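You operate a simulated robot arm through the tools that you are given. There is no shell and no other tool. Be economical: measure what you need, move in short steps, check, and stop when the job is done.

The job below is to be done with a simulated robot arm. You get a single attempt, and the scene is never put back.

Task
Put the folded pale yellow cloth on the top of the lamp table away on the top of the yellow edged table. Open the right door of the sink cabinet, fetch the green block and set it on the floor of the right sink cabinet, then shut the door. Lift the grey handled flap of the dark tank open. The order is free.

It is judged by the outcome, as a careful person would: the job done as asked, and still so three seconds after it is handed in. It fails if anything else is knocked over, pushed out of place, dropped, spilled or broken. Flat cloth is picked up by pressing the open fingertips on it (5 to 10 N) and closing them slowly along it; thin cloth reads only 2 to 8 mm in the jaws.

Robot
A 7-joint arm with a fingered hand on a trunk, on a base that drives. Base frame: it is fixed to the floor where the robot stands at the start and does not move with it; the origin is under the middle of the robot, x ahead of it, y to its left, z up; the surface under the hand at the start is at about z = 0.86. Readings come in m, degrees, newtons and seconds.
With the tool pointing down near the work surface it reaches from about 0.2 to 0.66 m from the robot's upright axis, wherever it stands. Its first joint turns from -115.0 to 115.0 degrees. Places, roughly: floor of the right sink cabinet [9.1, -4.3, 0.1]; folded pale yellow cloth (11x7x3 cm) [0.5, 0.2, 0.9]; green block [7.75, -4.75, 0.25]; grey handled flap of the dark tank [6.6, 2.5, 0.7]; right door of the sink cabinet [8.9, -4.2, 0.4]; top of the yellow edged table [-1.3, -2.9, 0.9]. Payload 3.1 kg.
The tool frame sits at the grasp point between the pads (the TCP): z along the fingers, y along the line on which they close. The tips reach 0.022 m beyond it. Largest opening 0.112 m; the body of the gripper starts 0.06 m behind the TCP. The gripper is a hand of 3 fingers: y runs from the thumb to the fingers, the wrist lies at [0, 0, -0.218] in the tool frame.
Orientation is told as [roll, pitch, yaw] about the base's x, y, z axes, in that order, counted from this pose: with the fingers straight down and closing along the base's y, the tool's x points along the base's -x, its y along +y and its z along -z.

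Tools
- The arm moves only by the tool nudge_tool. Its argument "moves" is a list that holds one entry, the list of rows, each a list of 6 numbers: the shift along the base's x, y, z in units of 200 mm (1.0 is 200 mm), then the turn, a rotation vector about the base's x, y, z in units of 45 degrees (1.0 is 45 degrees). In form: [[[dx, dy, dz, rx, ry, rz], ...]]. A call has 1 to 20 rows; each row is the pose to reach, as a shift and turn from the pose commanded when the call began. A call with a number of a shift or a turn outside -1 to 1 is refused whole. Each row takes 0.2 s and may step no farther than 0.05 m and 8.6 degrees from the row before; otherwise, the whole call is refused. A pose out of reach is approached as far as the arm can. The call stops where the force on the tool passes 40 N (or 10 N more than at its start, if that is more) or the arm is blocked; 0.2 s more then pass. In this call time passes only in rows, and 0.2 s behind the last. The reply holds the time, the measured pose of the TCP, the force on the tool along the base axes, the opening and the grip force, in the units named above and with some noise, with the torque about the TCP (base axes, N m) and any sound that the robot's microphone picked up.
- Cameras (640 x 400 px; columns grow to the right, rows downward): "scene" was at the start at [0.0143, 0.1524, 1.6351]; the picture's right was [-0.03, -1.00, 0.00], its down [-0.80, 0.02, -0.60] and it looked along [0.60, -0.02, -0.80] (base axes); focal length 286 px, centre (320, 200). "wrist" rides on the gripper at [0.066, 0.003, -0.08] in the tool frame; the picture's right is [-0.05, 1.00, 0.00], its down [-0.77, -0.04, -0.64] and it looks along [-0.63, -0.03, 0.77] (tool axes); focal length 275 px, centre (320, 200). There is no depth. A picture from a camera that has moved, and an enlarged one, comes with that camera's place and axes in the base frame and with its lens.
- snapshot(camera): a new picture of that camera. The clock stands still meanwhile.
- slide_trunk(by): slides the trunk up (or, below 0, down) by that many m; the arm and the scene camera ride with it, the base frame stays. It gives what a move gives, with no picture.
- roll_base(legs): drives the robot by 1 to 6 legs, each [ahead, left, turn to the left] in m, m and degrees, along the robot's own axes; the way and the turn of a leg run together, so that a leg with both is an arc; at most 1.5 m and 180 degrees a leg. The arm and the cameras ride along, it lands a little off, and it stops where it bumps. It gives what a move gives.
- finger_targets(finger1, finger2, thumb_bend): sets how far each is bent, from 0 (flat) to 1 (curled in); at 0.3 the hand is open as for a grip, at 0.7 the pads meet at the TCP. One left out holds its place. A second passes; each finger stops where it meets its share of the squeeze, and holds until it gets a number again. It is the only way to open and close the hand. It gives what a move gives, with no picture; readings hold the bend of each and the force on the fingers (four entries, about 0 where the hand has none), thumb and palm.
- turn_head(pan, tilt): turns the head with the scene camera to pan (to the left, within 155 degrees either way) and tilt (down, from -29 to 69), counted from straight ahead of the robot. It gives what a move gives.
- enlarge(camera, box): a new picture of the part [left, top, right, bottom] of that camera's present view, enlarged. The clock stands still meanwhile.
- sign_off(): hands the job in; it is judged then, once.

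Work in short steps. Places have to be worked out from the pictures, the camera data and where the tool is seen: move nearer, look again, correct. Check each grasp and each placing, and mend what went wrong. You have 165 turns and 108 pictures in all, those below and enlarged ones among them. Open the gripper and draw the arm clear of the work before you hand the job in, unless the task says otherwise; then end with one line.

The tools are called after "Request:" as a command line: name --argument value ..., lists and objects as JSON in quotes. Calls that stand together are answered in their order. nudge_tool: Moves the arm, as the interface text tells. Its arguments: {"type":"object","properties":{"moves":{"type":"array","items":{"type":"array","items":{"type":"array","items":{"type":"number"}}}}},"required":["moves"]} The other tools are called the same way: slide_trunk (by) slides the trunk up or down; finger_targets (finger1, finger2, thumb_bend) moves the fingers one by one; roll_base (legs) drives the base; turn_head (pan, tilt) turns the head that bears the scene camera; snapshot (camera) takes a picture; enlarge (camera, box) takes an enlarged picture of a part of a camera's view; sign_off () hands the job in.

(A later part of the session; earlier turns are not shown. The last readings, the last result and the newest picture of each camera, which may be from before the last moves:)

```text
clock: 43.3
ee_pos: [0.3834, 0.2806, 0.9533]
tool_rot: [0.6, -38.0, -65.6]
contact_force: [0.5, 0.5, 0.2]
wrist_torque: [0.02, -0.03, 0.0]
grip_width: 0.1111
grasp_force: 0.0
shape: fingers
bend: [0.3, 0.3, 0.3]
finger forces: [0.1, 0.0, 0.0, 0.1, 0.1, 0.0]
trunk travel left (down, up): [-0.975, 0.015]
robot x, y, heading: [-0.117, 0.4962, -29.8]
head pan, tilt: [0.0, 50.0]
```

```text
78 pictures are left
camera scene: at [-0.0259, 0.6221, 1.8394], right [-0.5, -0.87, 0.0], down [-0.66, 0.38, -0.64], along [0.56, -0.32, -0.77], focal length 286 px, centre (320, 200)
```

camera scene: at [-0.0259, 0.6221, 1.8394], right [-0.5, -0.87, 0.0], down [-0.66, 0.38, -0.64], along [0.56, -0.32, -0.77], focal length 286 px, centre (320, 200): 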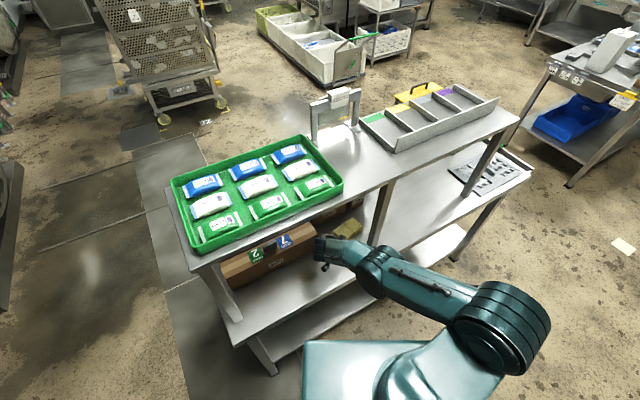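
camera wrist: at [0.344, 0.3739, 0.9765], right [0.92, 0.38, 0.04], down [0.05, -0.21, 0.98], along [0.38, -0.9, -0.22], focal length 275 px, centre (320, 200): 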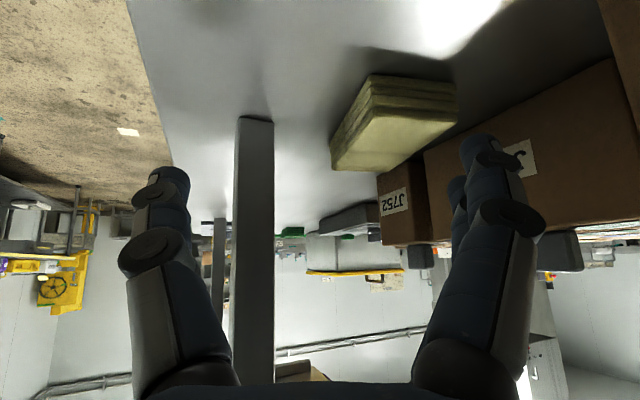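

The left-side approach is free: the cloth lies between thumb and fingers ahead. I swing 8° more and move over the cloth at a safe height.

Request:
nudge_tool --moves '[[[0.11, -0.09, 0.02, 0, 0, -0.09], [0.22, -0.17, 0.02, 0, 0, -0.178], [0.33, -0.25, 0.02, 0, 0, -0.178], [0.438, -0.328, 0.0, 0, 0, -0.178]]]'

Request:
snapshot --camera "wrist"

Request:
enlarge --camera "scene" --box '[260, 170, 460, 295]'

```text
clock: 44.3
ee_pos: [0.4595, 0.2174, 0.9579]
tool_rot: [0.7, -38.2, -73.4]
contact_force: [0.3, 0.5, 0.3]
wrist_torque: [0.0, 0.03, 0.0]
grip_width: 0.1112
grasp_force: 0.0
shape: fingers
bend: [0.3, 0.3, 0.3]
finger forces: [0.0, 0.0, 0.0, 0.1, 0.1, 0.0]
trunk travel left (down, up): [-0.975, 0.015]
robot x, y, heading: [-0.1263, 0.4969, -30.1]
head pan, tilt: [0.0, 50.0]
```

```text
77 pictures are left
camera wrist: at [0.4336, 0.3139, 0.98], right [0.97, 0.26, 0.04], down [0.02, -0.22, 0.98], along [0.26, -0.94, -0.22], focal length 275 px, centre (320, 200)
```

wrist: 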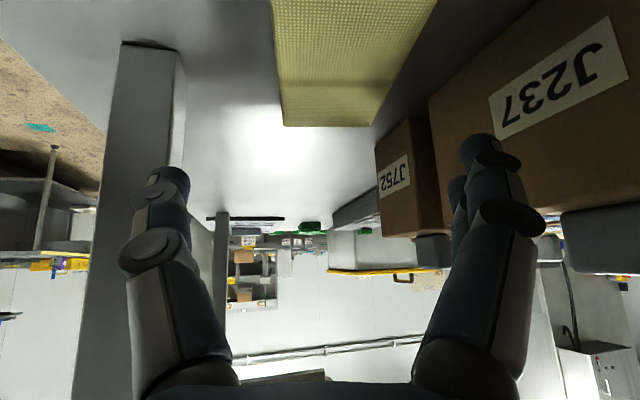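

```text
3.20 times, centred on (360, 232) of scene
camera zoom: at [-0.0422, 0.6247, 1.8392], right [-0.5, -0.87, 0.0], down [-0.66, 0.38, -0.65], along [0.56, -0.32, -0.76], focal length 915 px, centre (192, 96)
```

zoom: 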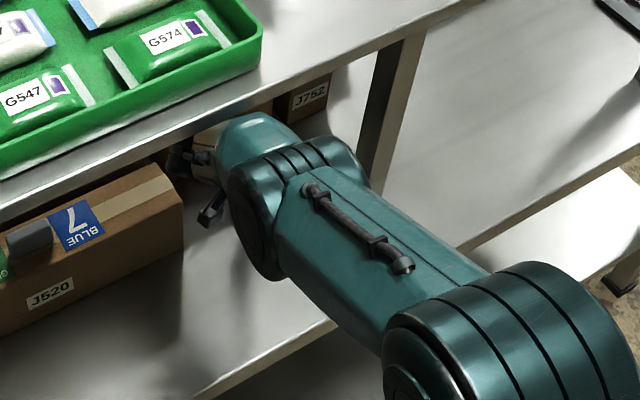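

The camera pose shifted ~1.6 cm, hinting the wrist may be brushing the shelf lip. Lowering should relieve it; I go down 2 cm and check.

Request:
nudge_tool --moves '[[[0, 0, -0.05, 0, 0, 0], [0, 0, -0.1, 0, 0, 0]]]'

Request:
snapshot --camera "scene"

```text
clock: 44.9
ee_pos: [0.4702, 0.2188, 0.9364]
tool_rot: [0.6, -38.1, -73.4]
contact_force: [0.7, -0.9, 0.3]
wrist_torque: [-0.02, 0.03, -0.02]
grip_width: 0.1112
grasp_force: 0.0
shape: fingers
bend: [0.3, 0.3, 0.3]
finger forces: [0.0, 0.1, 0.1, 0.0, 0.0, 0.1]
out of reach, approached as far as the arm can: row 2
trunk travel left (down, up): [-0.975, 0.015]
robot x, y, heading: [-0.1148, 0.4944, -29.9]
head pan, tilt: [0.0, 50.0]
```

```text
75 pictures are left
camera scene: at [-0.0226, 0.6239, 1.8393], right [-0.5, -0.87, 0.0], down [-0.67, 0.38, -0.64], along [0.56, -0.32, -0.77], focal length 286 px, centre (320, 200)
```

scene: 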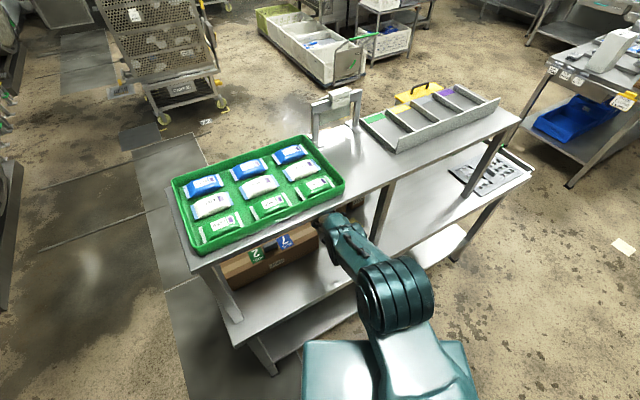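

The base sway settled and TCP is (0.470, 0.219, 0.936), but the arm is at its reach limit downward. I can descend with the trunk instead; first I check the bracket around the cloth.

Request:
snapshot --camera "wrist"

```text
74 pictures are left
camera wrist: at [0.444, 0.3156, 0.959], right [0.97, 0.26, 0.04], down [0.02, -0.22, 0.98], along [0.26, -0.94, -0.22], focal length 275 px, centre (320, 200)
```

wrist: 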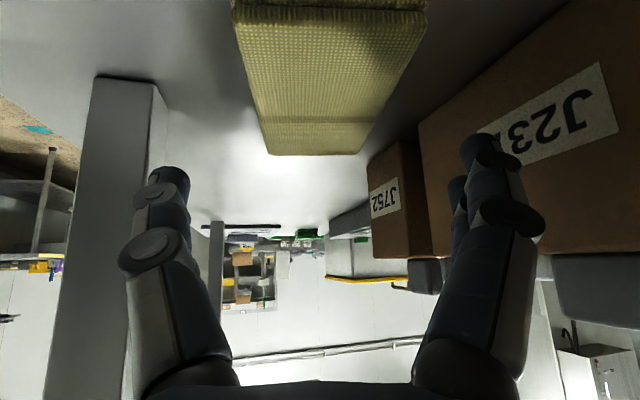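

The cloth is centred between the fingers. I lower the trunk 4.2 cm so the tips come beside it just above the table.

Request:
slide_trunk --by -0.03

Request:
snapshot --camera "wrist"

```text
clock: 45.6
ee_pos: [0.4654, 0.2169, 0.9086]
tool_rot: [0.8, -38.1, -73.5]
contact_force: [0.7, 0.1, 0.5]
wrist_torque: [-0.03, 0.01, 0.03]
grip_width: 0.1111
grasp_force: 0.0
shape: fingers
bend: [0.3, 0.3, 0.3]
finger forces: [0.1, 0.1, 0.0, 0.1, 0.1, 0.1]
trunk travel left (down, up): [-0.945, 0.045]
robot x, y, heading: [-0.1189, 0.4936, -29.9]
head pan, tilt: [0.0, 50.0]
```

```text
73 pictures are left
camera wrist: at [0.4396, 0.3139, 0.93], right [0.97, 0.26, 0.04], down [0.02, -0.22, 0.98], along [0.26, -0.94, -0.22], focal length 275 px, centre (320, 200)
```

wrist: 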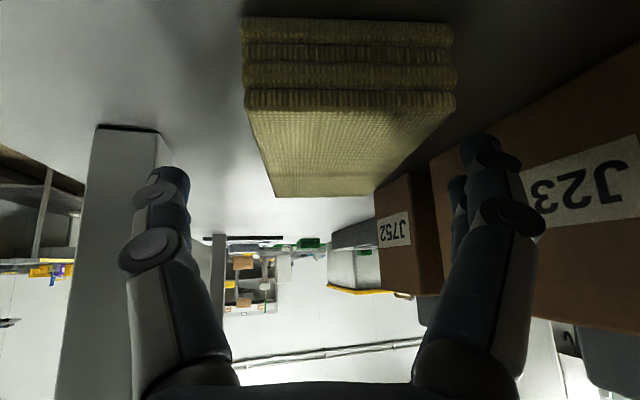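

Descending 1.4 cm more, then closing gently.

Request:
slide_trunk --by -0.014

Request:
finger_targets --finger1 0.42 --finger2 0.42 --thumb_bend 0.42

Request:
snapshot --camera "wrist"

```text
clock: 46.3
ee_pos: [0.4661, 0.2156, 0.8937]
tool_rot: [0.6, -38.1, -73.4]
contact_force: [0.0, 0.8, 0.4]
wrist_torque: [0.0, 0.0, 0.04]
grip_width: 0.1115
grasp_force: 0.1
shape: fingers
bend: [0.3, 0.3, 0.3]
finger forces: [0.0, 0.1, 0.0, 0.0, 0.0, 0.0]
trunk travel left (down, up): [-0.931, 0.059]
robot x, y, heading: [-0.1194, 0.4953, -30.3]
head pan, tilt: [0.0, 50.0]
```

```text
clock: 47.3
ee_pos: [0.4676, 0.2173, 0.8928]
tool_rot: [0.7, -38.1, -73.4]
contact_force: [0.5, 0.8, 0.4]
wrist_torque: [0.03, 0.0, -0.01]
grip_width: 0.079
grasp_force: 0.3
shape: fingers
bend: [0.42, 0.42, 0.42]
finger forces: [0.1, 0.0, 0.1, 0.1, 0.0, 0.0]
trunk travel left (down, up): [-0.931, 0.059]
robot x, y, heading: [-0.1169, 0.4954, -29.9]
head pan, tilt: [0.0, 50.0]
```

```text
72 pictures are left
camera wrist: at [0.4403, 0.3141, 0.9155], right [0.97, 0.26, 0.04], down [0.02, -0.22, 0.98], along [0.26, -0.94, -0.22], focal length 275 px, centre (320, 200)
```

wrist: 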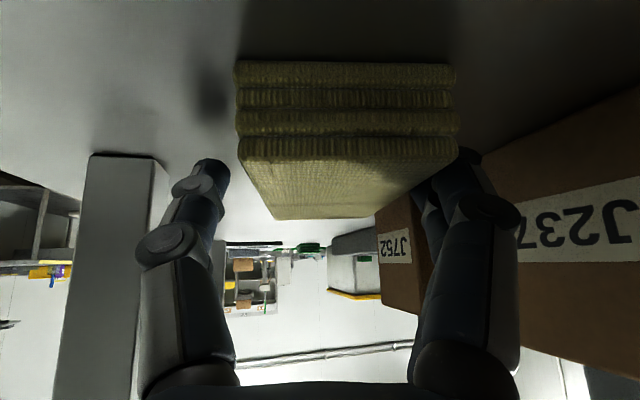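

Thumb and fingers straddle the pad well. I lower 4 mm more and close.

Request:
slide_trunk --by -0.004

Request:
finger_targets --finger1 0.55 --finger2 0.55 --thumb_bend 0.55

Request:
snapshot --camera "wrist"

```text
clock: 47.8
ee_pos: [0.466, 0.217, 0.8892]
tool_rot: [0.7, -38.0, -73.5]
contact_force: [0.8, 0.3, -0.2]
wrist_torque: [0.02, 0.02, 0.02]
grip_width: 0.0791
grasp_force: 0.9
shape: fingers
bend: [0.42, 0.42, 0.42]
finger forces: [0.2, 0.0, 0.0, 0.0, 0.0, 0.0]
trunk travel left (down, up): [-0.927, 0.063]
robot x, y, heading: [-0.1192, 0.4954, -30.0]
head pan, tilt: [0.0, 50.0]
```

```text
clock: 48.8
ee_pos: [0.4664, 0.2169, 0.8885]
tool_rot: [0.7, -38.1, -73.5]
contact_force: [1.7, -0.3, 2.0]
wrist_torque: [0.04, -0.09, -0.03]
grip_width: 0.0614
grasp_force: 8.1
shape: fingers
bend: [0.48, 0.49, 0.51]
finger forces: [5.8, 3.7, 0.0, 0.1, 7.3, 0.1]
trunk travel left (down, up): [-0.927, 0.063]
robot x, y, heading: [-0.1219, 0.4975, -30.0]
head pan, tilt: [0.0, 50.0]
```

```text
71 pictures are left
camera wrist: at [0.4403, 0.3141, 0.9117], right [0.97, 0.26, 0.04], down [0.02, -0.22, 0.98], along [0.26, -0.94, -0.22], focal length 275 px, centre (320, 200)
```

wrist: 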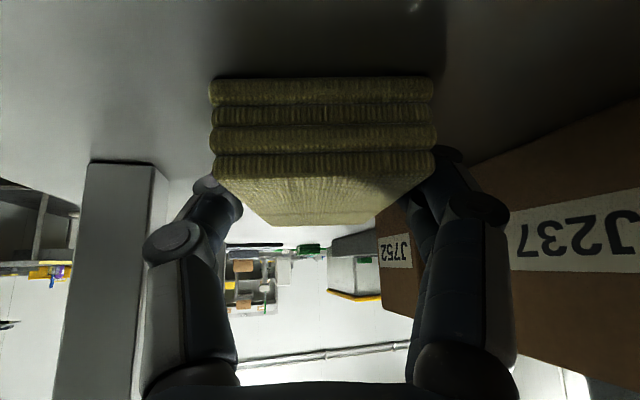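

Gripped across 61 mm with all three fingers loaded. I squeeze more and lift with the trunk.

Request:
finger_targets --finger1 0.6 --finger2 0.6 --thumb_bend 0.6

Request:
slide_trunk --by 0.045

Request:
snapshot --camera "wrist"

```text
clock: 49.8
ee_pos: [0.466, 0.2178, 0.889]
tool_rot: [0.8, -38.0, -73.5]
contact_force: [-0.9, -0.4, 1.5]
wrist_torque: [0.02, -0.14, -0.02]
grip_width: 0.0605
grasp_force: 14.7
shape: fingers
bend: [0.49, 0.49, 0.53]
finger forces: [8.7, 6.7, 0.0, 0.0, 12.8, 0.0]
trunk travel left (down, up): [-0.927, 0.063]
robot x, y, heading: [-0.119, 0.4936, -29.9]
head pan, tilt: [0.0, 50.0]
```

```text
clock: 50.7
ee_pos: [0.4658, 0.216, 0.9342]
tool_rot: [0.6, -38.1, -73.5]
contact_force: [0.6, 0.3, -0.5]
wrist_torque: [0.04, -0.04, 0.0]
grip_width: 0.0605
grasp_force: 13.1
shape: fingers
bend: [0.49, 0.5, 0.53]
finger forces: [6.6, 6.4, 0.0, 0.0, 12.9, 0.0]
trunk travel left (down, up): [-0.972, 0.018]
robot x, y, heading: [-0.1203, 0.4949, -30.1]
head pan, tilt: [0.0, 50.0]
```

```text
70 pictures are left
camera wrist: at [0.4405, 0.3141, 0.9564], right [0.97, 0.26, 0.04], down [0.02, -0.22, 0.98], along [0.26, -0.94, -0.22], focal length 275 px, centre (320, 200)
```

wrist: 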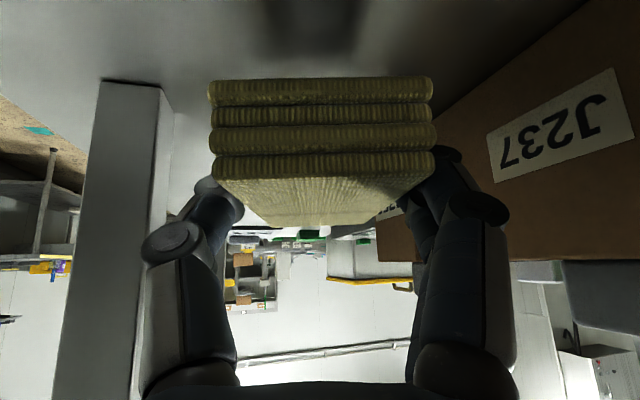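

The cloth is held. I withdraw diagonally away from the post and out from under the shelf.

Request:
nudge_tool --moves '[[[-0.1, 0.1, 0, 0, 0, 0], [-0.2, 0.2, 0, 0, 0, 0], [-0.32, 0.3, 0, 0, 0, 0], [-0.45, 0.4, 0, 0, 0, 0], [-0.6, 0.45, 0, 0, 0, 0], [-0.75, 0.48, 0, 0, 0, 0.0], [-0.9, 0.5, 0, 0, 0, 0]]]'

Request:
snapshot --camera "scene"

```text
clock: 52.3
ee_pos: [0.2854, 0.3184, 0.9351]
tool_rot: [0.8, -38.0, -73.7]
contact_force: [0.1, -0.2, -0.3]
wrist_torque: [-0.01, -0.01, -0.03]
grip_width: 0.0602
grasp_force: 13.1
shape: fingers
bend: [0.5, 0.5, 0.53]
finger forces: [6.5, 6.2, 0.1, 0.0, 12.7, 0.1]
trunk travel left (down, up): [-0.972, 0.018]
robot x, y, heading: [-0.1175, 0.4976, -29.9]
head pan, tilt: [0.0, 50.0]
```

```text
69 pictures are left
camera scene: at [-0.0292, 0.6225, 1.8366], right [-0.5, -0.87, 0.0], down [-0.66, 0.38, -0.64], along [0.56, -0.32, -0.77], focal length 286 px, centre (320, 200)
```

scene: 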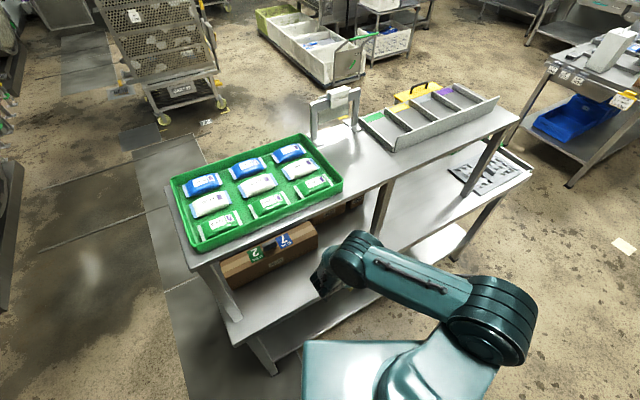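

The cloth is out. I back away from the table, turn to face −y, and drive down the aisle part way before looking again.

Request:
roll_base --legs '[[-0.39, -0.225, 0], [0, 0, -60], [1.2, 0, 0]]'

Request:
turn_head --pan -20 --tilt 35

Request:
snapshot --camera "scene"

```text
clock: 63.3
ee_pos: [-0.4908, -1.1425, 0.935]
tool_rot: [0.7, -38.0, -132.2]
contact_force: [-0.5, -0.8, 0.3]
wrist_torque: [0.02, -0.01, 0.04]
grip_width: 0.0603
grasp_force: 12.4
shape: fingers
bend: [0.5, 0.5, 0.53]
finger forces: [6.3, 6.1, 0.1, 0.1, 12.4, 0.0]
trunk travel left (down, up): [-0.972, 0.018]
robot x, y, heading: [-0.5477, -0.6986, -88.6]
head pan, tilt: [0.0, 50.0]
```

```text
clock: 64.1
ee_pos: [-0.4908, -1.1414, 0.9348]
tool_rot: [0.7, -37.9, -132.1]
contact_force: [0.7, 0.0, -0.3]
wrist_torque: [0.03, -0.01, -0.02]
grip_width: 0.0603
grasp_force: 12.3
shape: fingers
bend: [0.5, 0.5, 0.53]
finger forces: [6.4, 6.1, 0.0, 0.0, 12.5, 0.0]
trunk travel left (down, up): [-0.972, 0.018]
robot x, y, heading: [-0.5502, -0.7025, -88.7]
head pan, tilt: [-20.0, 35.0]
```

```text
68 pictures are left
camera scene: at [-0.4255, -0.7207, 1.8582], right [-0.95, 0.32, 0.0], down [0.18, 0.54, -0.82], along [-0.26, -0.78, -0.57], focal length 286 px, centre (320, 200)
```

scene: 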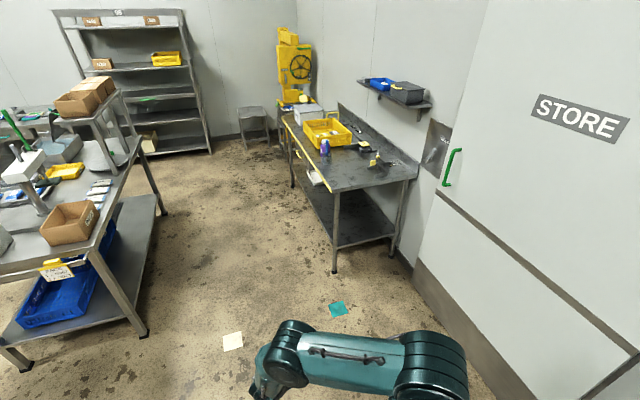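

I enlarge the yellow-edged table to find free space.

Request:
enlarge --camera "scene" --box '[270, 95, 430, 195]'

```text
4.00 times, centred on (350, 145) of scene
camera zoom: at [-0.4255, -0.7207, 1.8582], right [-0.95, 0.32, 0.0], down [0.18, 0.54, -0.82], along [-0.26, -0.78, -0.57], focal length 1143 px, centre (200, 420)
```

zoom: 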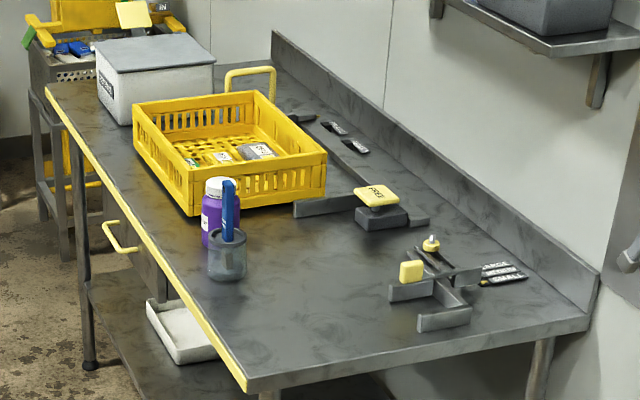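

Free spot on the table: about (-1.11, -2.29), clear of cup and tool. I'll turn to face −x in the open area, then slide sideways between the floor papers.

Request:
nudge_tool --moves '[[[0, 0, 0.2, 0, 0, 0], [0, 0, 0.4, 0, 0, 0], [0, 0, 0.55, 0, 0, 0]]]'

Request:
roll_base --legs '[[0.5, -0.035, 0], [0, 0, -91.3]]'

Request:
turn_head --pan 30 --tilt 50

Request:
snapshot --camera "scene"

```text
clock: 64.9
ee_pos: [-0.4894, -1.1417, 1.0461]
tool_rot: [0.8, -37.9, -132.2]
contact_force: [0.8, -0.6, 0.0]
wrist_torque: [-0.01, -0.03, -0.01]
grip_width: 0.0601
grasp_force: 12.3
shape: fingers
bend: [0.5, 0.5, 0.53]
finger forces: [6.4, 6.1, 0.0, 0.1, 12.5, 0.0]
trunk travel left (down, up): [-0.972, 0.018]
robot x, y, heading: [-0.5468, -0.7023, -88.9]
head pan, tilt: [-20.0, 35.0]
```

```text
clock: 71.7
ee_pos: [-1.0148, -1.2532, 1.0455]
tool_rot: [0.6, -38.0, 136.8]
contact_force: [-0.1, -0.6, -1.0]
wrist_torque: [0.0, -0.01, -0.01]
grip_width: 0.0595
grasp_force: 12.0
shape: fingers
bend: [0.5, 0.5, 0.53]
finger forces: [6.2, 5.9, 0.0, 0.1, 12.3, 0.1]
trunk travel left (down, up): [-0.972, 0.018]
robot x, y, heading: [-0.5761, -1.2006, -180.0]
head pan, tilt: [-20.0, 35.0]
```

```text
clock: 72.9
ee_pos: [-1.0139, -1.2531, 1.0448]
tool_rot: [0.6, -38.0, 136.9]
contact_force: [0.4, -0.1, -0.1]
wrist_torque: [0.01, -0.03, -0.01]
grip_width: 0.0598
grasp_force: 12.3
shape: fingers
bend: [0.5, 0.5, 0.53]
finger forces: [6.3, 5.9, 0.0, 0.0, 12.3, 0.0]
trunk travel left (down, up): [-0.972, 0.018]
robot x, y, heading: [-0.5752, -1.1989, -179.7]
head pan, tilt: [30.0, 50.0]
```

```text
66 pictures are left
camera scene: at [-0.5792, -1.3894, 1.8366], right [-0.5, 0.86, 0.0], down [0.66, 0.39, -0.64], along [-0.56, -0.32, -0.77], focal length 286 px, centre (320, 200)
```

scene: 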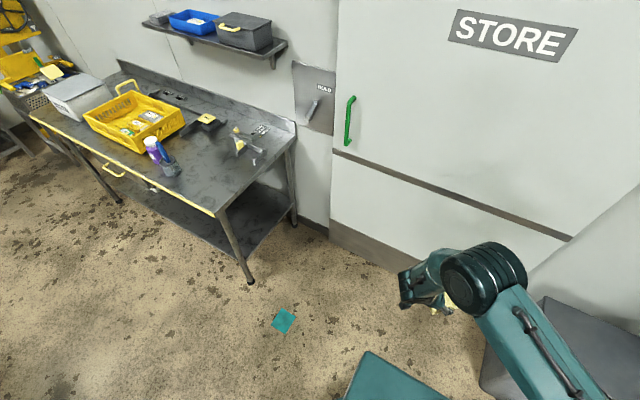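

I rotate the hand to point straight at the wall side (away from the cup), then slide left to the free spot.

Request:
nudge_tool --moves '[[[0, 0, 0, 0, 0, 0.16], [0, 0, 0, 0, 0, 0.32], [0, 0, 0, 0, 0, 0.48], [0, 0, 0, 0, 0, 0.64], [0, 0, 0, 0, 0, 0.8], [0, 0, 0, 0, 0, 0.956]]]'

Request:
roll_base --legs '[[0, 1.035, 0]]'

Request:
turn_head --pan 0 --tilt 55

Request:
snapshot --camera "scene"

Request:
snapshot --camera "wrist"

```text
clock: 74.3
ee_pos: [-1.0146, -1.2524, 1.0454]
tool_rot: [0.8, -38.0, 179.9]
contact_force: [0.6, -0.4, -0.7]
wrist_torque: [0.01, 0.0, -0.02]
grip_width: 0.0596
grasp_force: 12.4
shape: fingers
bend: [0.5, 0.5, 0.53]
finger forces: [6.3, 6.1, 0.0, 0.0, 12.4, 0.0]
trunk travel left (down, up): [-0.972, 0.018]
robot x, y, heading: [-0.5717, -1.2017, -179.7]
head pan, tilt: [30.0, 50.0]
```

```text
clock: 79.5
ee_pos: [-1.0103, -2.2673, 1.0451]
tool_rot: [0.7, -37.9, 179.6]
contact_force: [-0.6, 0.6, -0.4]
wrist_torque: [-0.01, -0.02, 0.03]
grip_width: 0.0599
grasp_force: 12.5
shape: fingers
bend: [0.5, 0.5, 0.53]
finger forces: [6.3, 6.1, 0.1, 0.0, 12.5, 0.1]
trunk travel left (down, up): [-0.972, 0.018]
robot x, y, heading: [-0.5691, -2.2168, -179.8]
head pan, tilt: [30.0, 50.0]
```

```text
clock: 80.5
ee_pos: [-1.0104, -2.2682, 1.0441]
tool_rot: [0.7, -38.1, 179.7]
contact_force: [0.0, 0.1, -1.6]
wrist_torque: [0.01, -0.03, 0.01]
grip_width: 0.0599
grasp_force: 12.5
shape: fingers
bend: [0.5, 0.5, 0.53]
finger forces: [6.3, 6.0, 0.1, 0.1, 12.3, 0.1]
trunk travel left (down, up): [-0.972, 0.018]
robot x, y, heading: [-0.5654, -2.2137, -179.7]
head pan, tilt: [0.0, 55.0]
```

```text
65 pictures are left
camera scene: at [-0.5804, -2.368, 1.8301], right [0.0, 1.0, 0.0], down [0.82, 0.0, -0.57], along [-0.57, 0.0, -0.82], focal length 286 px, centre (320, 200)
```

scene: 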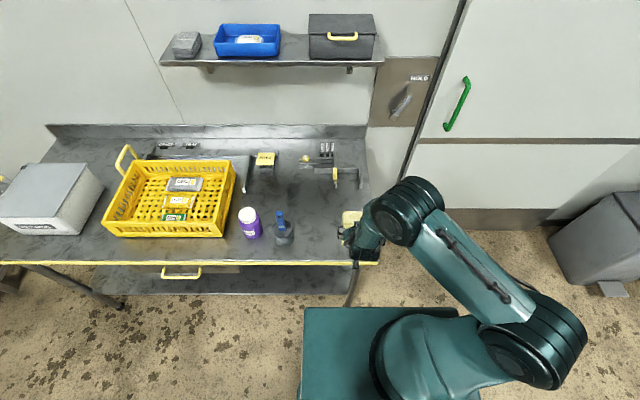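

```text
64 pictures are left
camera wrist: at [-0.9078, -2.2721, 1.0671], right [-0.03, -1.0, 0.04], down [-0.22, 0.04, 0.98], along [-0.98, 0.02, -0.22], focal length 275 px, centre (320, 200)
```

wrist: 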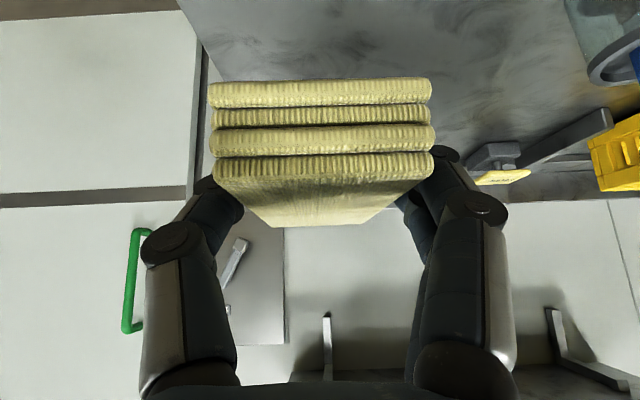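

Table edge at y≈-2.16, cup at y≈-2.50. I move over (-1.11, -2.31) and go partway down.

Request:
nudge_tool --moves '[[[-0.14, -0.07, 0, 0, 0, 0], [-0.28, -0.14, 0, 0, 0, 0], [-0.425, -0.21, -0.05, 0, 0, 0], [-0.425, -0.21, -0.2, 0, 0, 0], [-0.425, -0.21, -0.35, 0, 0, 0], [-0.425, -0.21, -0.47, 0, 0, 0]]]'

Request:
snapshot --camera "wrist"

Request:
enlarge --camera "scene" --box '[230, 150, 430, 275]'

```text
clock: 81.9
ee_pos: [-1.0938, -2.3099, 0.9488]
tool_rot: [0.7, -38.0, 179.9]
contact_force: [-0.2, 0.7, -1.5]
wrist_torque: [0.01, -0.01, 0.04]
grip_width: 0.0595
grasp_force: 12.0
shape: fingers
bend: [0.5, 0.5, 0.53]
finger forces: [6.3, 5.9, 0.0, 0.0, 12.3, 0.0]
trunk travel left (down, up): [-0.972, 0.018]
robot x, y, heading: [-0.5672, -2.2208, -179.8]
head pan, tilt: [0.0, 55.0]
```

```text
63 pictures are left
camera wrist: at [-0.9919, -2.3143, 0.9709], right [-0.03, -1.0, 0.04], down [-0.22, 0.04, 0.98], along [-0.98, 0.02, -0.22], focal length 275 px, centre (320, 200)
```

wrist: 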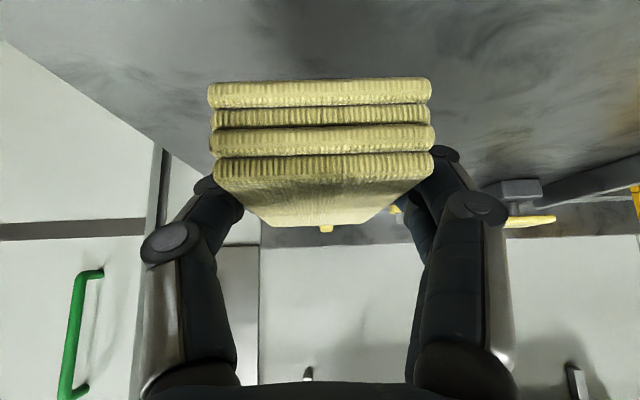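

```text
3.20 times, centred on (330, 212) of scene
camera zoom: at [-0.5813, -2.3684, 1.8301], right [0.0, 1.0, 0.0], down [0.82, 0.0, -0.57], along [-0.57, 0.0, -0.82], focal length 915 px, centre (288, 160)
```

zoom: 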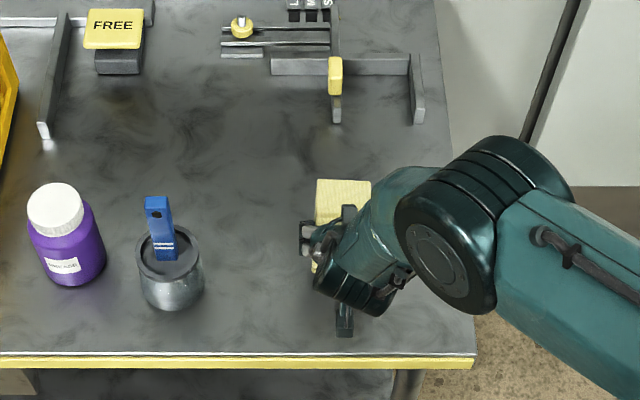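

Spot is free all around. I lower 4 cm in small rows and watch the force.

Request:
nudge_tool --moves '[[[0, 0, -0.05, 0, 0, 0], [0, 0, -0.1, 0, 0, 0], [0, 0, -0.15, 0, 0, 0], [0, 0, -0.2, 0, 0, 0]]]'

Request:
nudge_tool --moves '[[[0, 0, -0.02, 0, 0, 0], [0, 0, -0.04, 0, 0, 0]]]'

```text
clock: 82.9
ee_pos: [-1.0954, -2.3109, 0.9107]
tool_rot: [0.6, -38.0, 179.8]
contact_force: [0.3, 0.5, -0.1]
wrist_torque: [-0.01, 0.01, 0.0]
grip_width: 0.0594
grasp_force: 12.3
shape: fingers
bend: [0.5, 0.5, 0.53]
finger forces: [6.3, 6.0, 0.0, 0.1, 12.2, 0.0]
trunk travel left (down, up): [-0.972, 0.018]
robot x, y, heading: [-0.5712, -2.216, -179.9]
head pan, tilt: [0.0, 55.0]
```

```text
clock: 83.5
ee_pos: [-1.0956, -2.3104, 0.9016]
tool_rot: [0.7, -37.9, 179.7]
contact_force: [-0.3, 0.4, -0.5]
wrist_torque: [-0.01, 0.01, -0.04]
grip_width: 0.0596
grasp_force: 12.1
shape: fingers
bend: [0.5, 0.5, 0.53]
finger forces: [6.4, 6.1, 0.0, 0.0, 12.3, 0.1]
trunk travel left (down, up): [-0.972, 0.018]
robot x, y, heading: [-0.5704, -2.2197, -179.7]
head pan, tilt: [0.0, 55.0]
```

No contact yet at 0.902; I go down in 3 mm steps.

Request:
nudge_tool --moves '[[[0, 0, -0.015, 0, 0, 0], [0, 0, -0.03, 0, 0, 0], [0, 0, -0.045, 0, 0, 0]]]'

Request:
nudge_tool --moves '[[[0, 0, -0.01, 0, 0, 0], [0, 0, -0.02, 0, 0, 0]]]'

Request:
snapshot --camera "wrist"

```text
clock: 84.3
ee_pos: [-1.0959, -2.3097, 0.8931]
tool_rot: [0.7, -37.9, 179.8]
contact_force: [0.5, 0.3, -0.7]
wrist_torque: [0.0, 0.04, -0.02]
grip_width: 0.0595
grasp_force: 12.5
shape: fingers
bend: [0.5, 0.5, 0.53]
finger forces: [6.2, 6.0, 0.0, 0.1, 12.2, 0.1]
trunk travel left (down, up): [-0.972, 0.018]
robot x, y, heading: [-0.5659, -2.2201, -180.1]
head pan, tilt: [0.0, 55.0]
```

```text
clock: 84.9
ee_pos: [-1.095, -2.3096, 0.8889]
tool_rot: [0.6, -38.0, 179.8]
contact_force: [0.1, -0.1, -0.3]
wrist_torque: [0.0, 0.0, 0.02]
grip_width: 0.0597
grasp_force: 13.2
shape: fingers
bend: [0.5, 0.5, 0.53]
finger forces: [6.5, 6.0, 0.1, 0.1, 12.5, 0.1]
trunk travel left (down, up): [-0.972, 0.018]
robot x, y, heading: [-0.5683, -2.2188, -179.9]
head pan, tilt: [0.0, 55.0]
```

```text
61 pictures are left
camera wrist: at [-0.9936, -2.3139, 0.912], right [-0.03, -1.0, 0.04], down [-0.22, 0.04, 0.98], along [-0.98, 0.03, -0.22], focal length 275 px, centre (320, 200)
```

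wrist: 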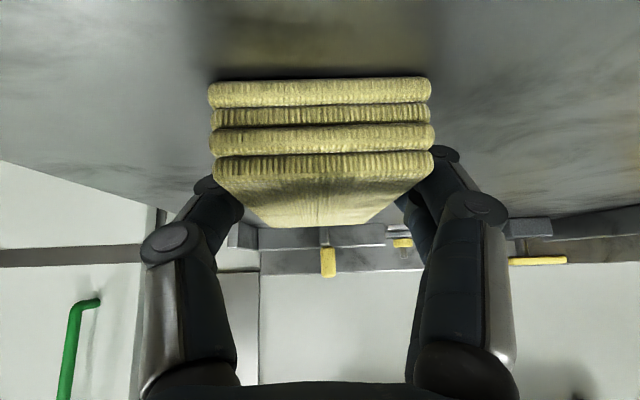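

Very near contact. I continue with 2 mm steps.

Request:
nudge_tool --moves '[[[0, 0, -0.01, 0, 0, 0], [0, 0, -0.02, 0, 0, 0]]]'

Request:
nudge_tool --moves '[[[0, 0, -0.01, 0, 0, 0], [0, 0, -0.02, 0, 0, 0]]]'

```text
clock: 85.5
ee_pos: [-1.0974, -2.3094, 0.8892]
tool_rot: [0.9, -38.3, 179.5]
contact_force: [-3.7, 0.9, 21.6]
wrist_torque: [-0.86, 0.22, -0.07]
grip_width: 0.0594
grasp_force: 22.4
shape: fingers
bend: [0.52, 0.51, 0.53]
finger forces: [26.4, 6.2, 0.0, 0.0, 13.0, 0.0]
trunk travel left (down, up): [-0.972, 0.018]
robot x, y, heading: [-0.5674, -2.2148, -179.7]
head pan, tilt: [0.0, 55.0]
```

```text
clock: 86.0
ee_pos: [-1.0982, -2.3121, 0.8884]
tool_rot: [1.1, -38.9, 179.2]
contact_force: [5.4, 1.7, 20.4]
wrist_torque: [-0.66, 0.02, 0.14]
grip_width: 0.0593
grasp_force: 22.9
shape: fingers
bend: [0.54, 0.51, 0.53]
finger forces: [25.8, 5.7, 0.0, 0.0, 13.5, 0.1]
trunk travel left (down, up): [-0.972, 0.018]
robot x, y, heading: [-0.57, -2.2171, -179.8]
head pan, tilt: [0.0, 55.0]
stopped in row 2: the force on the tool passed its limit at 43 N (the readings are from after the stop); the commanded pose is now the measured one
```

Contact with the table: cloth is within a couple of mm. I ease up slightly and open the fingers gently.

Request:
nudge_tool --moves '[[[0, 0, 0.006, 0, 0.0, 0]]]'

Request:
finger_targets --finger1 0.42 --finger2 0.42 --thumb_bend 0.42

Request:
finger_targets --finger1 0.3 --finger2 0.3 --thumb_bend 0.3

Request:
snapshot --camera "wrist"

```text
clock: 86.4
ee_pos: [-1.0988, -2.3117, 0.8875]
tool_rot: [1.0, -38.7, 179.3]
contact_force: [-0.7, 2.2, 18.6]
wrist_torque: [-0.6, 0.13, -0.06]
grip_width: 0.0593
grasp_force: 20.7
shape: fingers
bend: [0.54, 0.51, 0.53]
finger forces: [22.8, 6.1, 0.0, 0.0, 12.7, 0.0]
trunk travel left (down, up): [-0.972, 0.018]
robot x, y, heading: [-0.5696, -2.2135, -179.8]
head pan, tilt: [0.0, 55.0]
```

```text
clock: 87.4
ee_pos: [-1.099, -2.31, 0.8884]
tool_rot: [1.1, -38.7, 179.2]
contact_force: [-4.8, 6.0, 25.5]
wrist_torque: [-0.86, 0.34, -0.26]
grip_width: 0.0684
grasp_force: 12.6
shape: fingers
bend: [0.51, 0.42, 0.42]
finger forces: [25.1, 0.1, 0.0, 0.0, 0.0, 0.0]
trunk travel left (down, up): [-0.972, 0.018]
robot x, y, heading: [-0.5692, -2.2149, -179.8]
head pan, tilt: [0.0, 55.0]
```

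```text
clock: 88.4
ee_pos: [-1.0978, -2.312, 0.8865]
tool_rot: [0.9, -38.5, 179.3]
contact_force: [-0.3, -0.1, 0.0]
wrist_torque: [0.01, 0.02, -0.01]
grip_width: 0.1111
grasp_force: 0.0
shape: fingers
bend: [0.3, 0.3, 0.3]
finger forces: [0.0, 0.0, 0.1, 0.1, 0.1, 0.0]
trunk travel left (down, up): [-0.972, 0.018]
robot x, y, heading: [-0.5685, -2.2173, -179.9]
head pan, tilt: [0.0, 55.0]
```

```text
60 pictures are left
camera wrist: at [-0.9964, -2.3159, 0.9078], right [-0.04, -1.0, 0.04], down [-0.21, 0.05, 0.98], along [-0.98, 0.03, -0.21], focal length 275 px, centre (320, 200)
```

wrist: 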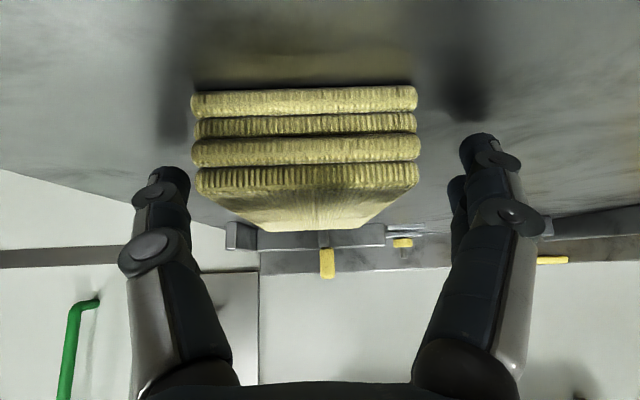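

Released, standing flat. I lift straight up and check.

Request:
nudge_tool --moves '[[[0, 0, 0.1, 0, 0, 0], [0, 0, 0.25, 0, 0, 0], [0, 0, 0.45, 0, 0, 0], [0, 0, 0.65, 0, 0, 0], [0, 0, 0.85, 0, 0, 0], [0.2, 0, 1.0, 0, 0, 0], [0.4, 0, 1.0, 0, 0, 0]]]'

Request:
snapshot --camera "scene"

```text
clock: 90.0
ee_pos: [-1.0197, -2.3107, 1.086]
tool_rot: [1.0, -38.5, 179.4]
contact_force: [-0.4, -0.3, -0.2]
wrist_torque: [-0.02, 0.02, 0.01]
grip_width: 0.1113
grasp_force: 0.1
shape: fingers
bend: [0.3, 0.3, 0.3]
finger forces: [0.0, 0.1, 0.0, 0.0, 0.1, 0.0]
trunk travel left (down, up): [-0.972, 0.018]
robot x, y, heading: [-0.5718, -2.2159, -180.1]
head pan, tilt: [0.0, 55.0]
```

```text
59 pictures are left
camera scene: at [-0.5802, -2.3688, 1.83], right [0.0, 1.0, 0.0], down [0.82, 0.0, -0.57], along [-0.57, 0.0, -0.82], focal length 286 px, centre (320, 200)
```

scene: 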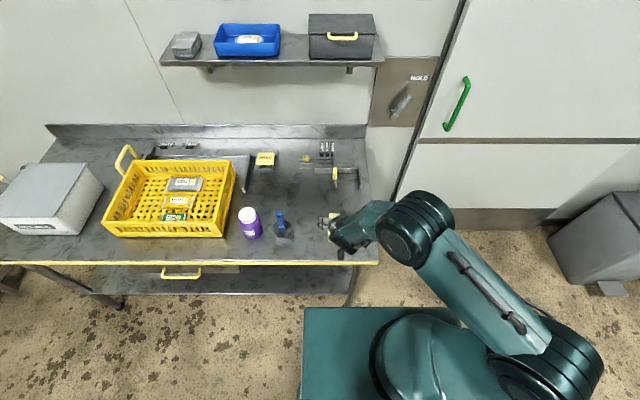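

The cloth lies on the table. I straighten the hand for travel, slide back out between the papers, turn round to face +x, and look along the way toward the sink.

Request:
nudge_tool --moves '[[[0.1, 0.0, 0.1, 0, -0.14, 0], [0.2, 0.0, 0.2, 0, -0.28, 0], [0.3, 0.0, 0.2, 0, -0.42, 0], [0.4, 0.1, 0.2, 0, -0.56, 0], [0.5, 0.2, 0.2, 0, -0.7, 0], [0.6, 0.3, 0.2, 0, -0.85, 0]]]'

Request:
roll_base --legs '[[0, -0.9, 0], [0, 0, 180]]'

Request:
turn_head --pan -10 --tilt 22

Request:
snapshot --camera "scene"

```text
clock: 91.4
ee_pos: [-0.9, -2.2524, 1.126]
tool_rot: [0.6, -0.1, 179.6]
contact_force: [-0.5, 0.8, -0.2]
wrist_torque: [0.01, -0.04, -0.01]
grip_width: 0.1112
grasp_force: 0.1
shape: fingers
bend: [0.3, 0.3, 0.3]
finger forces: [0.0, 0.0, 0.0, 0.0, 0.1, 0.0]
trunk travel left (down, up): [-0.972, 0.018]
robot x, y, heading: [-0.5671, -2.2172, -179.6]
head pan, tilt: [0.0, 55.0]
```

```text
clock: 103.5
ee_pos: [-0.2418, -1.2757, 1.1259]
tool_rot: [0.7, -0.3, -0.3]
contact_force: [0.4, 0.4, -0.7]
wrist_torque: [0.02, 0.0, -0.01]
grip_width: 0.1114
grasp_force: 0.0
shape: fingers
bend: [0.3, 0.3, 0.3]
finger forces: [0.0, 0.0, 0.0, 0.0, 0.0, 0.0]
trunk travel left (down, up): [-0.972, 0.018]
robot x, y, heading: [-0.575, -1.3099, 0.6]
head pan, tilt: [0.0, 55.0]
```

```text
clock: 104.5
ee_pos: [-0.2424, -1.2758, 1.1271]
tool_rot: [0.7, -0.3, -0.3]
contact_force: [-0.5, -0.2, 0.1]
wrist_torque: [-0.01, 0.05, 0.0]
grip_width: 0.1116
grasp_force: 0.1
shape: fingers
bend: [0.3, 0.3, 0.3]
finger forces: [0.0, 0.0, 0.0, 0.0, 0.0, 0.0]
trunk travel left (down, up): [-0.972, 0.018]
robot x, y, heading: [-0.5738, -1.3089, 0.2]
head pan, tilt: [-10.0, 22.0]
```

```text
58 pictures are left
camera scene: at [-0.5415, -1.1721, 1.8788], right [-0.17, -0.99, 0.0], down [-0.37, 0.06, -0.93], along [0.91, -0.16, -0.38], focal length 286 px, centre (320, 200)
```

scene: 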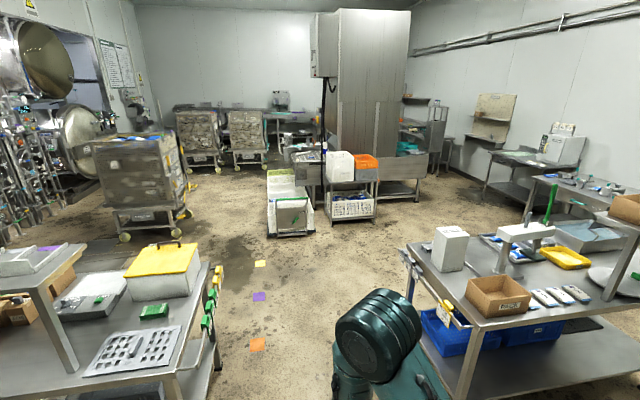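

Passage to the sink runs right of the machine, roughly via (2.5, −3.6). I drive along y≈−1.42 between the tables, avoiding the floor papers, then turn toward it and look.

Request:
roll_base --legs '[[0, -0.11, 0], [1.4, 0, 0], [1.0, 0, 0], [0, 0, -71], [1.5, 0, 0], [0, 0, 50]]'

Request:
turn_head --pan 0 --tilt 18

Request:
snapshot --camera "scene"

```text
clock: 129.5
ee_pos: [2.5976, -2.8975, 1.1275]
tool_rot: [0.7, -0.3, -23.1]
contact_force: [0.4, 0.5, -0.4]
wrist_torque: [0.02, 0.0, -0.03]
grip_width: 0.1109
grasp_force: 0.0
shape: fingers
bend: [0.3, 0.3, 0.3]
finger forces: [0.0, 0.0, 0.0, 0.0, 0.0, 0.0]
trunk travel left (down, up): [-0.972, 0.018]
robot x, y, heading: [2.2746, -2.8049, -22.5]
head pan, tilt: [-10.0, 22.0]
```

```text
clock: 130.2
ee_pos: [2.5968, -2.8993, 1.1273]
tool_rot: [0.6, -0.3, -23.1]
contact_force: [0.1, -0.2, 0.0]
wrist_torque: [0.0, 0.0, -0.01]
grip_width: 0.1114
grasp_force: 0.1
shape: fingers
bend: [0.3, 0.3, 0.3]
finger forces: [0.0, 0.0, 0.0, 0.0, 0.0, 0.0]
trunk travel left (down, up): [-0.972, 0.018]
robot x, y, heading: [2.2799, -2.8019, -22.4]
head pan, tilt: [0.0, 18.0]
```

```text
57 pictures are left
camera scene: at [2.3681, -2.672, 1.8854], right [-0.38, -0.92, 0.0], down [-0.29, 0.12, -0.95], along [0.88, -0.36, -0.31], focal length 286 px, centre (320, 200)
```

scene: 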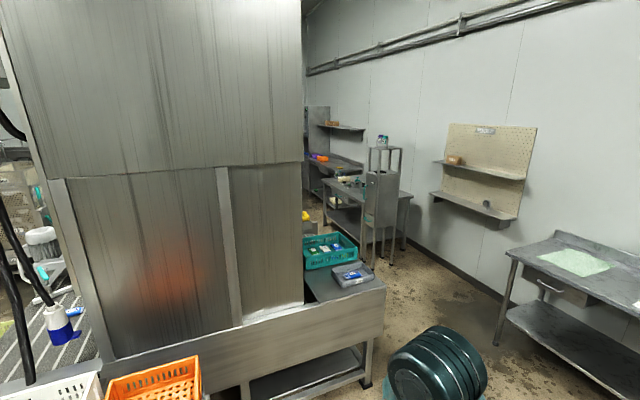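

A corridor runs along the right wall, between the machine table (y≈−3.55) and a desk (y≈−4.74). I enter it along y≈−4.13 and look again.

Request:
roll_base --legs '[[0, 0, 22.4], [0.1, -1.33, 0], [1.3, 0, 0]]'

Request:
snapshot --camera "scene"

```text
clock: 144.2
ee_pos: [4.027, -4.096, 1.126]
tool_rot: [0.6, -0.3, -1.3]
contact_force: [-0.6, 0.3, -0.1]
wrist_torque: [0.01, -0.03, -0.01]
grip_width: 0.1116
grasp_force: 0.2
shape: fingers
bend: [0.3, 0.3, 0.3]
finger forces: [0.0, 0.0, 0.1, 0.1, 0.0, 0.0]
trunk travel left (down, up): [-0.972, 0.018]
robot x, y, heading: [3.6969, -4.126, -0.7]
head pan, tilt: [0.0, 18.0]
```

```text
56 pictures are left
camera scene: at [3.731, -3.9725, 1.8854], right [-0.01, -1.0, 0.0], down [-0.31, 0.0, -0.95], along [0.95, -0.01, -0.31], focal length 286 px, centre (320, 200)
```

scene: 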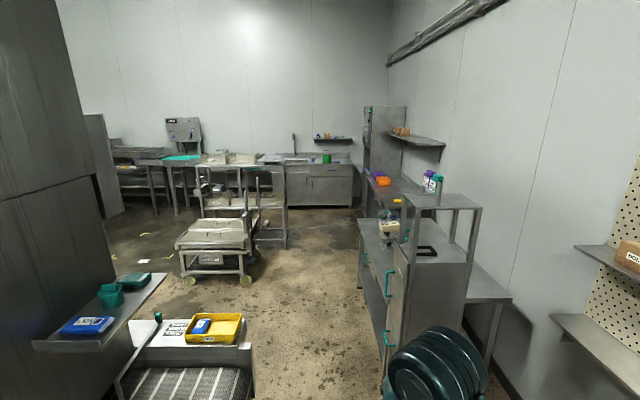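

The sink cabinet is straight ahead with a free corridor at y≈−4.0. I drive on to x≈6.7 and look at the cabinet and block.

Request:
roll_base --legs '[[0.5, 0.13, 0.7], [1.3, 0, 0], [1.1, 0, 0]]'

Request:
turn_head --pan -15 --tilt 30

Request:
snapshot --camera "scene"

```text
clock: 158.6
ee_pos: [6.9305, -3.9313, 1.1262]
tool_rot: [0.5, -0.3, 0.1]
contact_force: [-0.8, 0.2, -0.8]
wrist_torque: [0.0, -0.01, -0.01]
grip_width: 0.1112
grasp_force: 0.0
shape: fingers
bend: [0.3, 0.3, 0.3]
finger forces: [0.0, 0.0, 0.1, 0.0, 0.0, 0.0]
trunk travel left (down, up): [-0.972, 0.018]
robot x, y, heading: [6.5999, -3.9649, 0.9]
head pan, tilt: [0.0, 18.0]
```

```text
clock: 159.4
ee_pos: [6.9301, -3.9315, 1.127]
tool_rot: [0.6, -0.2, 0.1]
contact_force: [0.3, 0.2, 0.8]
wrist_torque: [0.01, 0.02, -0.02]
grip_width: 0.1111
grasp_force: 0.0
shape: fingers
bend: [0.3, 0.3, 0.3]
finger forces: [0.0, 0.1, 0.0, 0.0, 0.0, 0.0]
trunk travel left (down, up): [-0.972, 0.018]
robot x, y, heading: [6.5999, -3.9689, 0.6]
head pan, tilt: [-15.0, 30.0]
```

```text
55 pictures are left
camera scene: at [6.6274, -3.8367, 1.8661], right [-0.25, -0.97, 0.0], down [-0.48, 0.12, -0.87], along [0.84, -0.21, -0.5], focal length 286 px, centre (320, 200)
```

scene: 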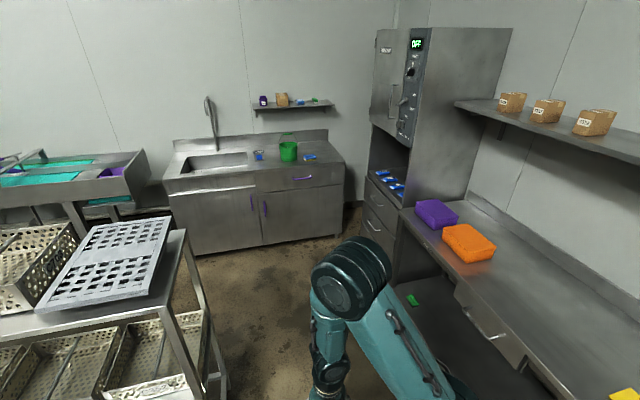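

I see the block on the lower shelf at right and purple vertical handles at the cabinet's middle; the right door hinges on its right side. I enlarge both.

Request:
enlarge --camera "scene" --box '[220, 150, 380, 250]'

Request:
enlarge --camera "scene" --box '[360, 230, 520, 330]'

```text
4.00 times, centred on (300, 200) of scene
camera zoom: at [6.6274, -3.8367, 1.8661], right [-0.25, -0.97, 0.0], down [-0.48, 0.12, -0.87], along [0.84, -0.21, -0.5], focal length 1143 px, centre (400, 200)
```

zoom: 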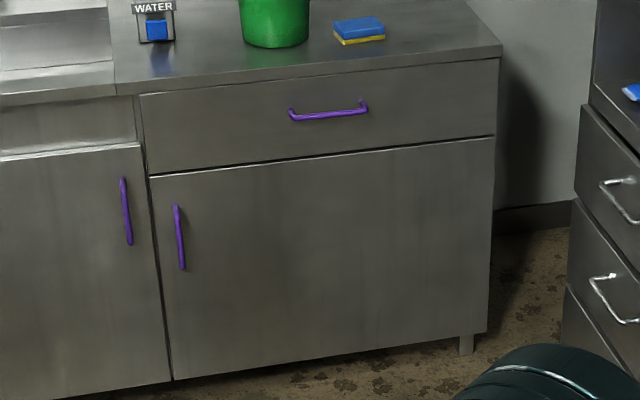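

```text
4.00 times, centred on (440, 280) of scene
camera zoom: at [6.6274, -3.8367, 1.8661], right [-0.25, -0.97, 0.0], down [-0.48, 0.12, -0.87], along [0.84, -0.21, -0.5], focal length 1143 px, centre (-160, -120)
```

zoom: 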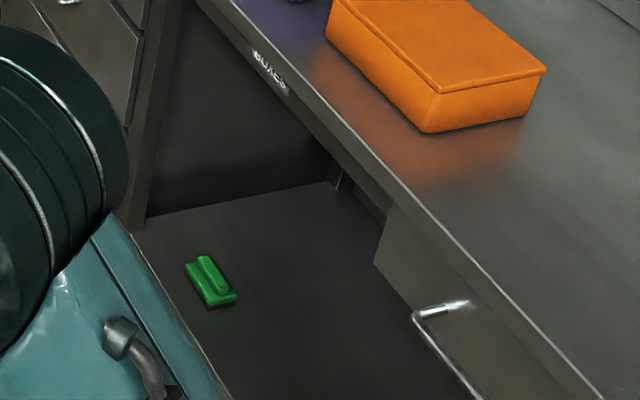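

Handle: vertical bar at about (8.83, −3.885), z 0.45–0.61; hinge near (8.87, −4.6). Block near (7.82, −4.81, 0.24). I lower the trunk and pitch the hand forward for the handle.

Request:
slide_trunk --by -0.5

Request:
nudge_tool --moves '[[[0, 0, 0, 0, -0.175, 0], [0, 0, 0, 0, -0.35, 0], [0, 0, 0, 0, -0.525, 0], [0, 0, 0, 0, -0.7, 0], [0.1, 0, 0, 0, -0.875, 0]]]'

Request:
nudge_tool --moves '[[[0.1, 0, 0, 0, -0.175, 0], [0.2, 0, 0, 0, -0.35, 0], [0.3, 0, 0, 0, -0.525, 0], [0.4, 0, 0, 0, -0.7, 0], [0.5, 0, 0, 0, -0.875, 0]]]'

Request:
snapshot --camera "scene"

```text
refused: -0.5 is not a number from -0.4 to 0.4
```

```text
clock: 160.6
ee_pos: [6.9501, -3.9285, 1.1262]
tool_rot: [0.6, -39.9, 0.2]
contact_force: [0.0, 0.0, 1.5]
wrist_torque: [-0.01, -0.02, 0.03]
grip_width: 0.1114
grasp_force: 0.1
shape: fingers
bend: [0.3, 0.3, 0.3]
finger forces: [0.0, 0.1, 0.0, 0.0, 0.0, 0.0]
out of reach, approached as far as the arm can: row 3
trunk travel left (down, up): [-0.972, 0.018]
robot x, y, heading: [6.5998, -3.9721, 1.0]
head pan, tilt: [-15.0, 30.0]
```

```text
clock: 161.8
ee_pos: [7.0512, -3.9299, 1.1259]
tool_rot: [0.2, -79.1, 0.3]
contact_force: [0.4, 0.8, -0.3]
wrist_torque: [0.01, -0.03, 0.0]
grip_width: 0.111
grasp_force: 0.0
shape: fingers
bend: [0.3, 0.3, 0.3]
finger forces: [0.1, 0.0, 0.1, 0.0, 0.0, 0.0]
trunk travel left (down, up): [-0.972, 0.018]
robot x, y, heading: [6.5989, -3.968, 0.7]
head pan, tilt: [-15.0, 30.0]
```

```text
52 pictures are left
camera scene: at [6.6289, -3.8367, 1.8661], right [-0.25, -0.97, 0.0], down [-0.49, 0.12, -0.87], along [0.84, -0.21, -0.5], focal length 286 px, centre (320, 200)
```

scene: 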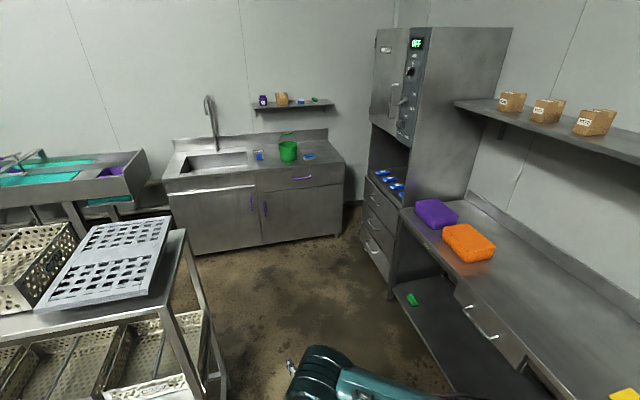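

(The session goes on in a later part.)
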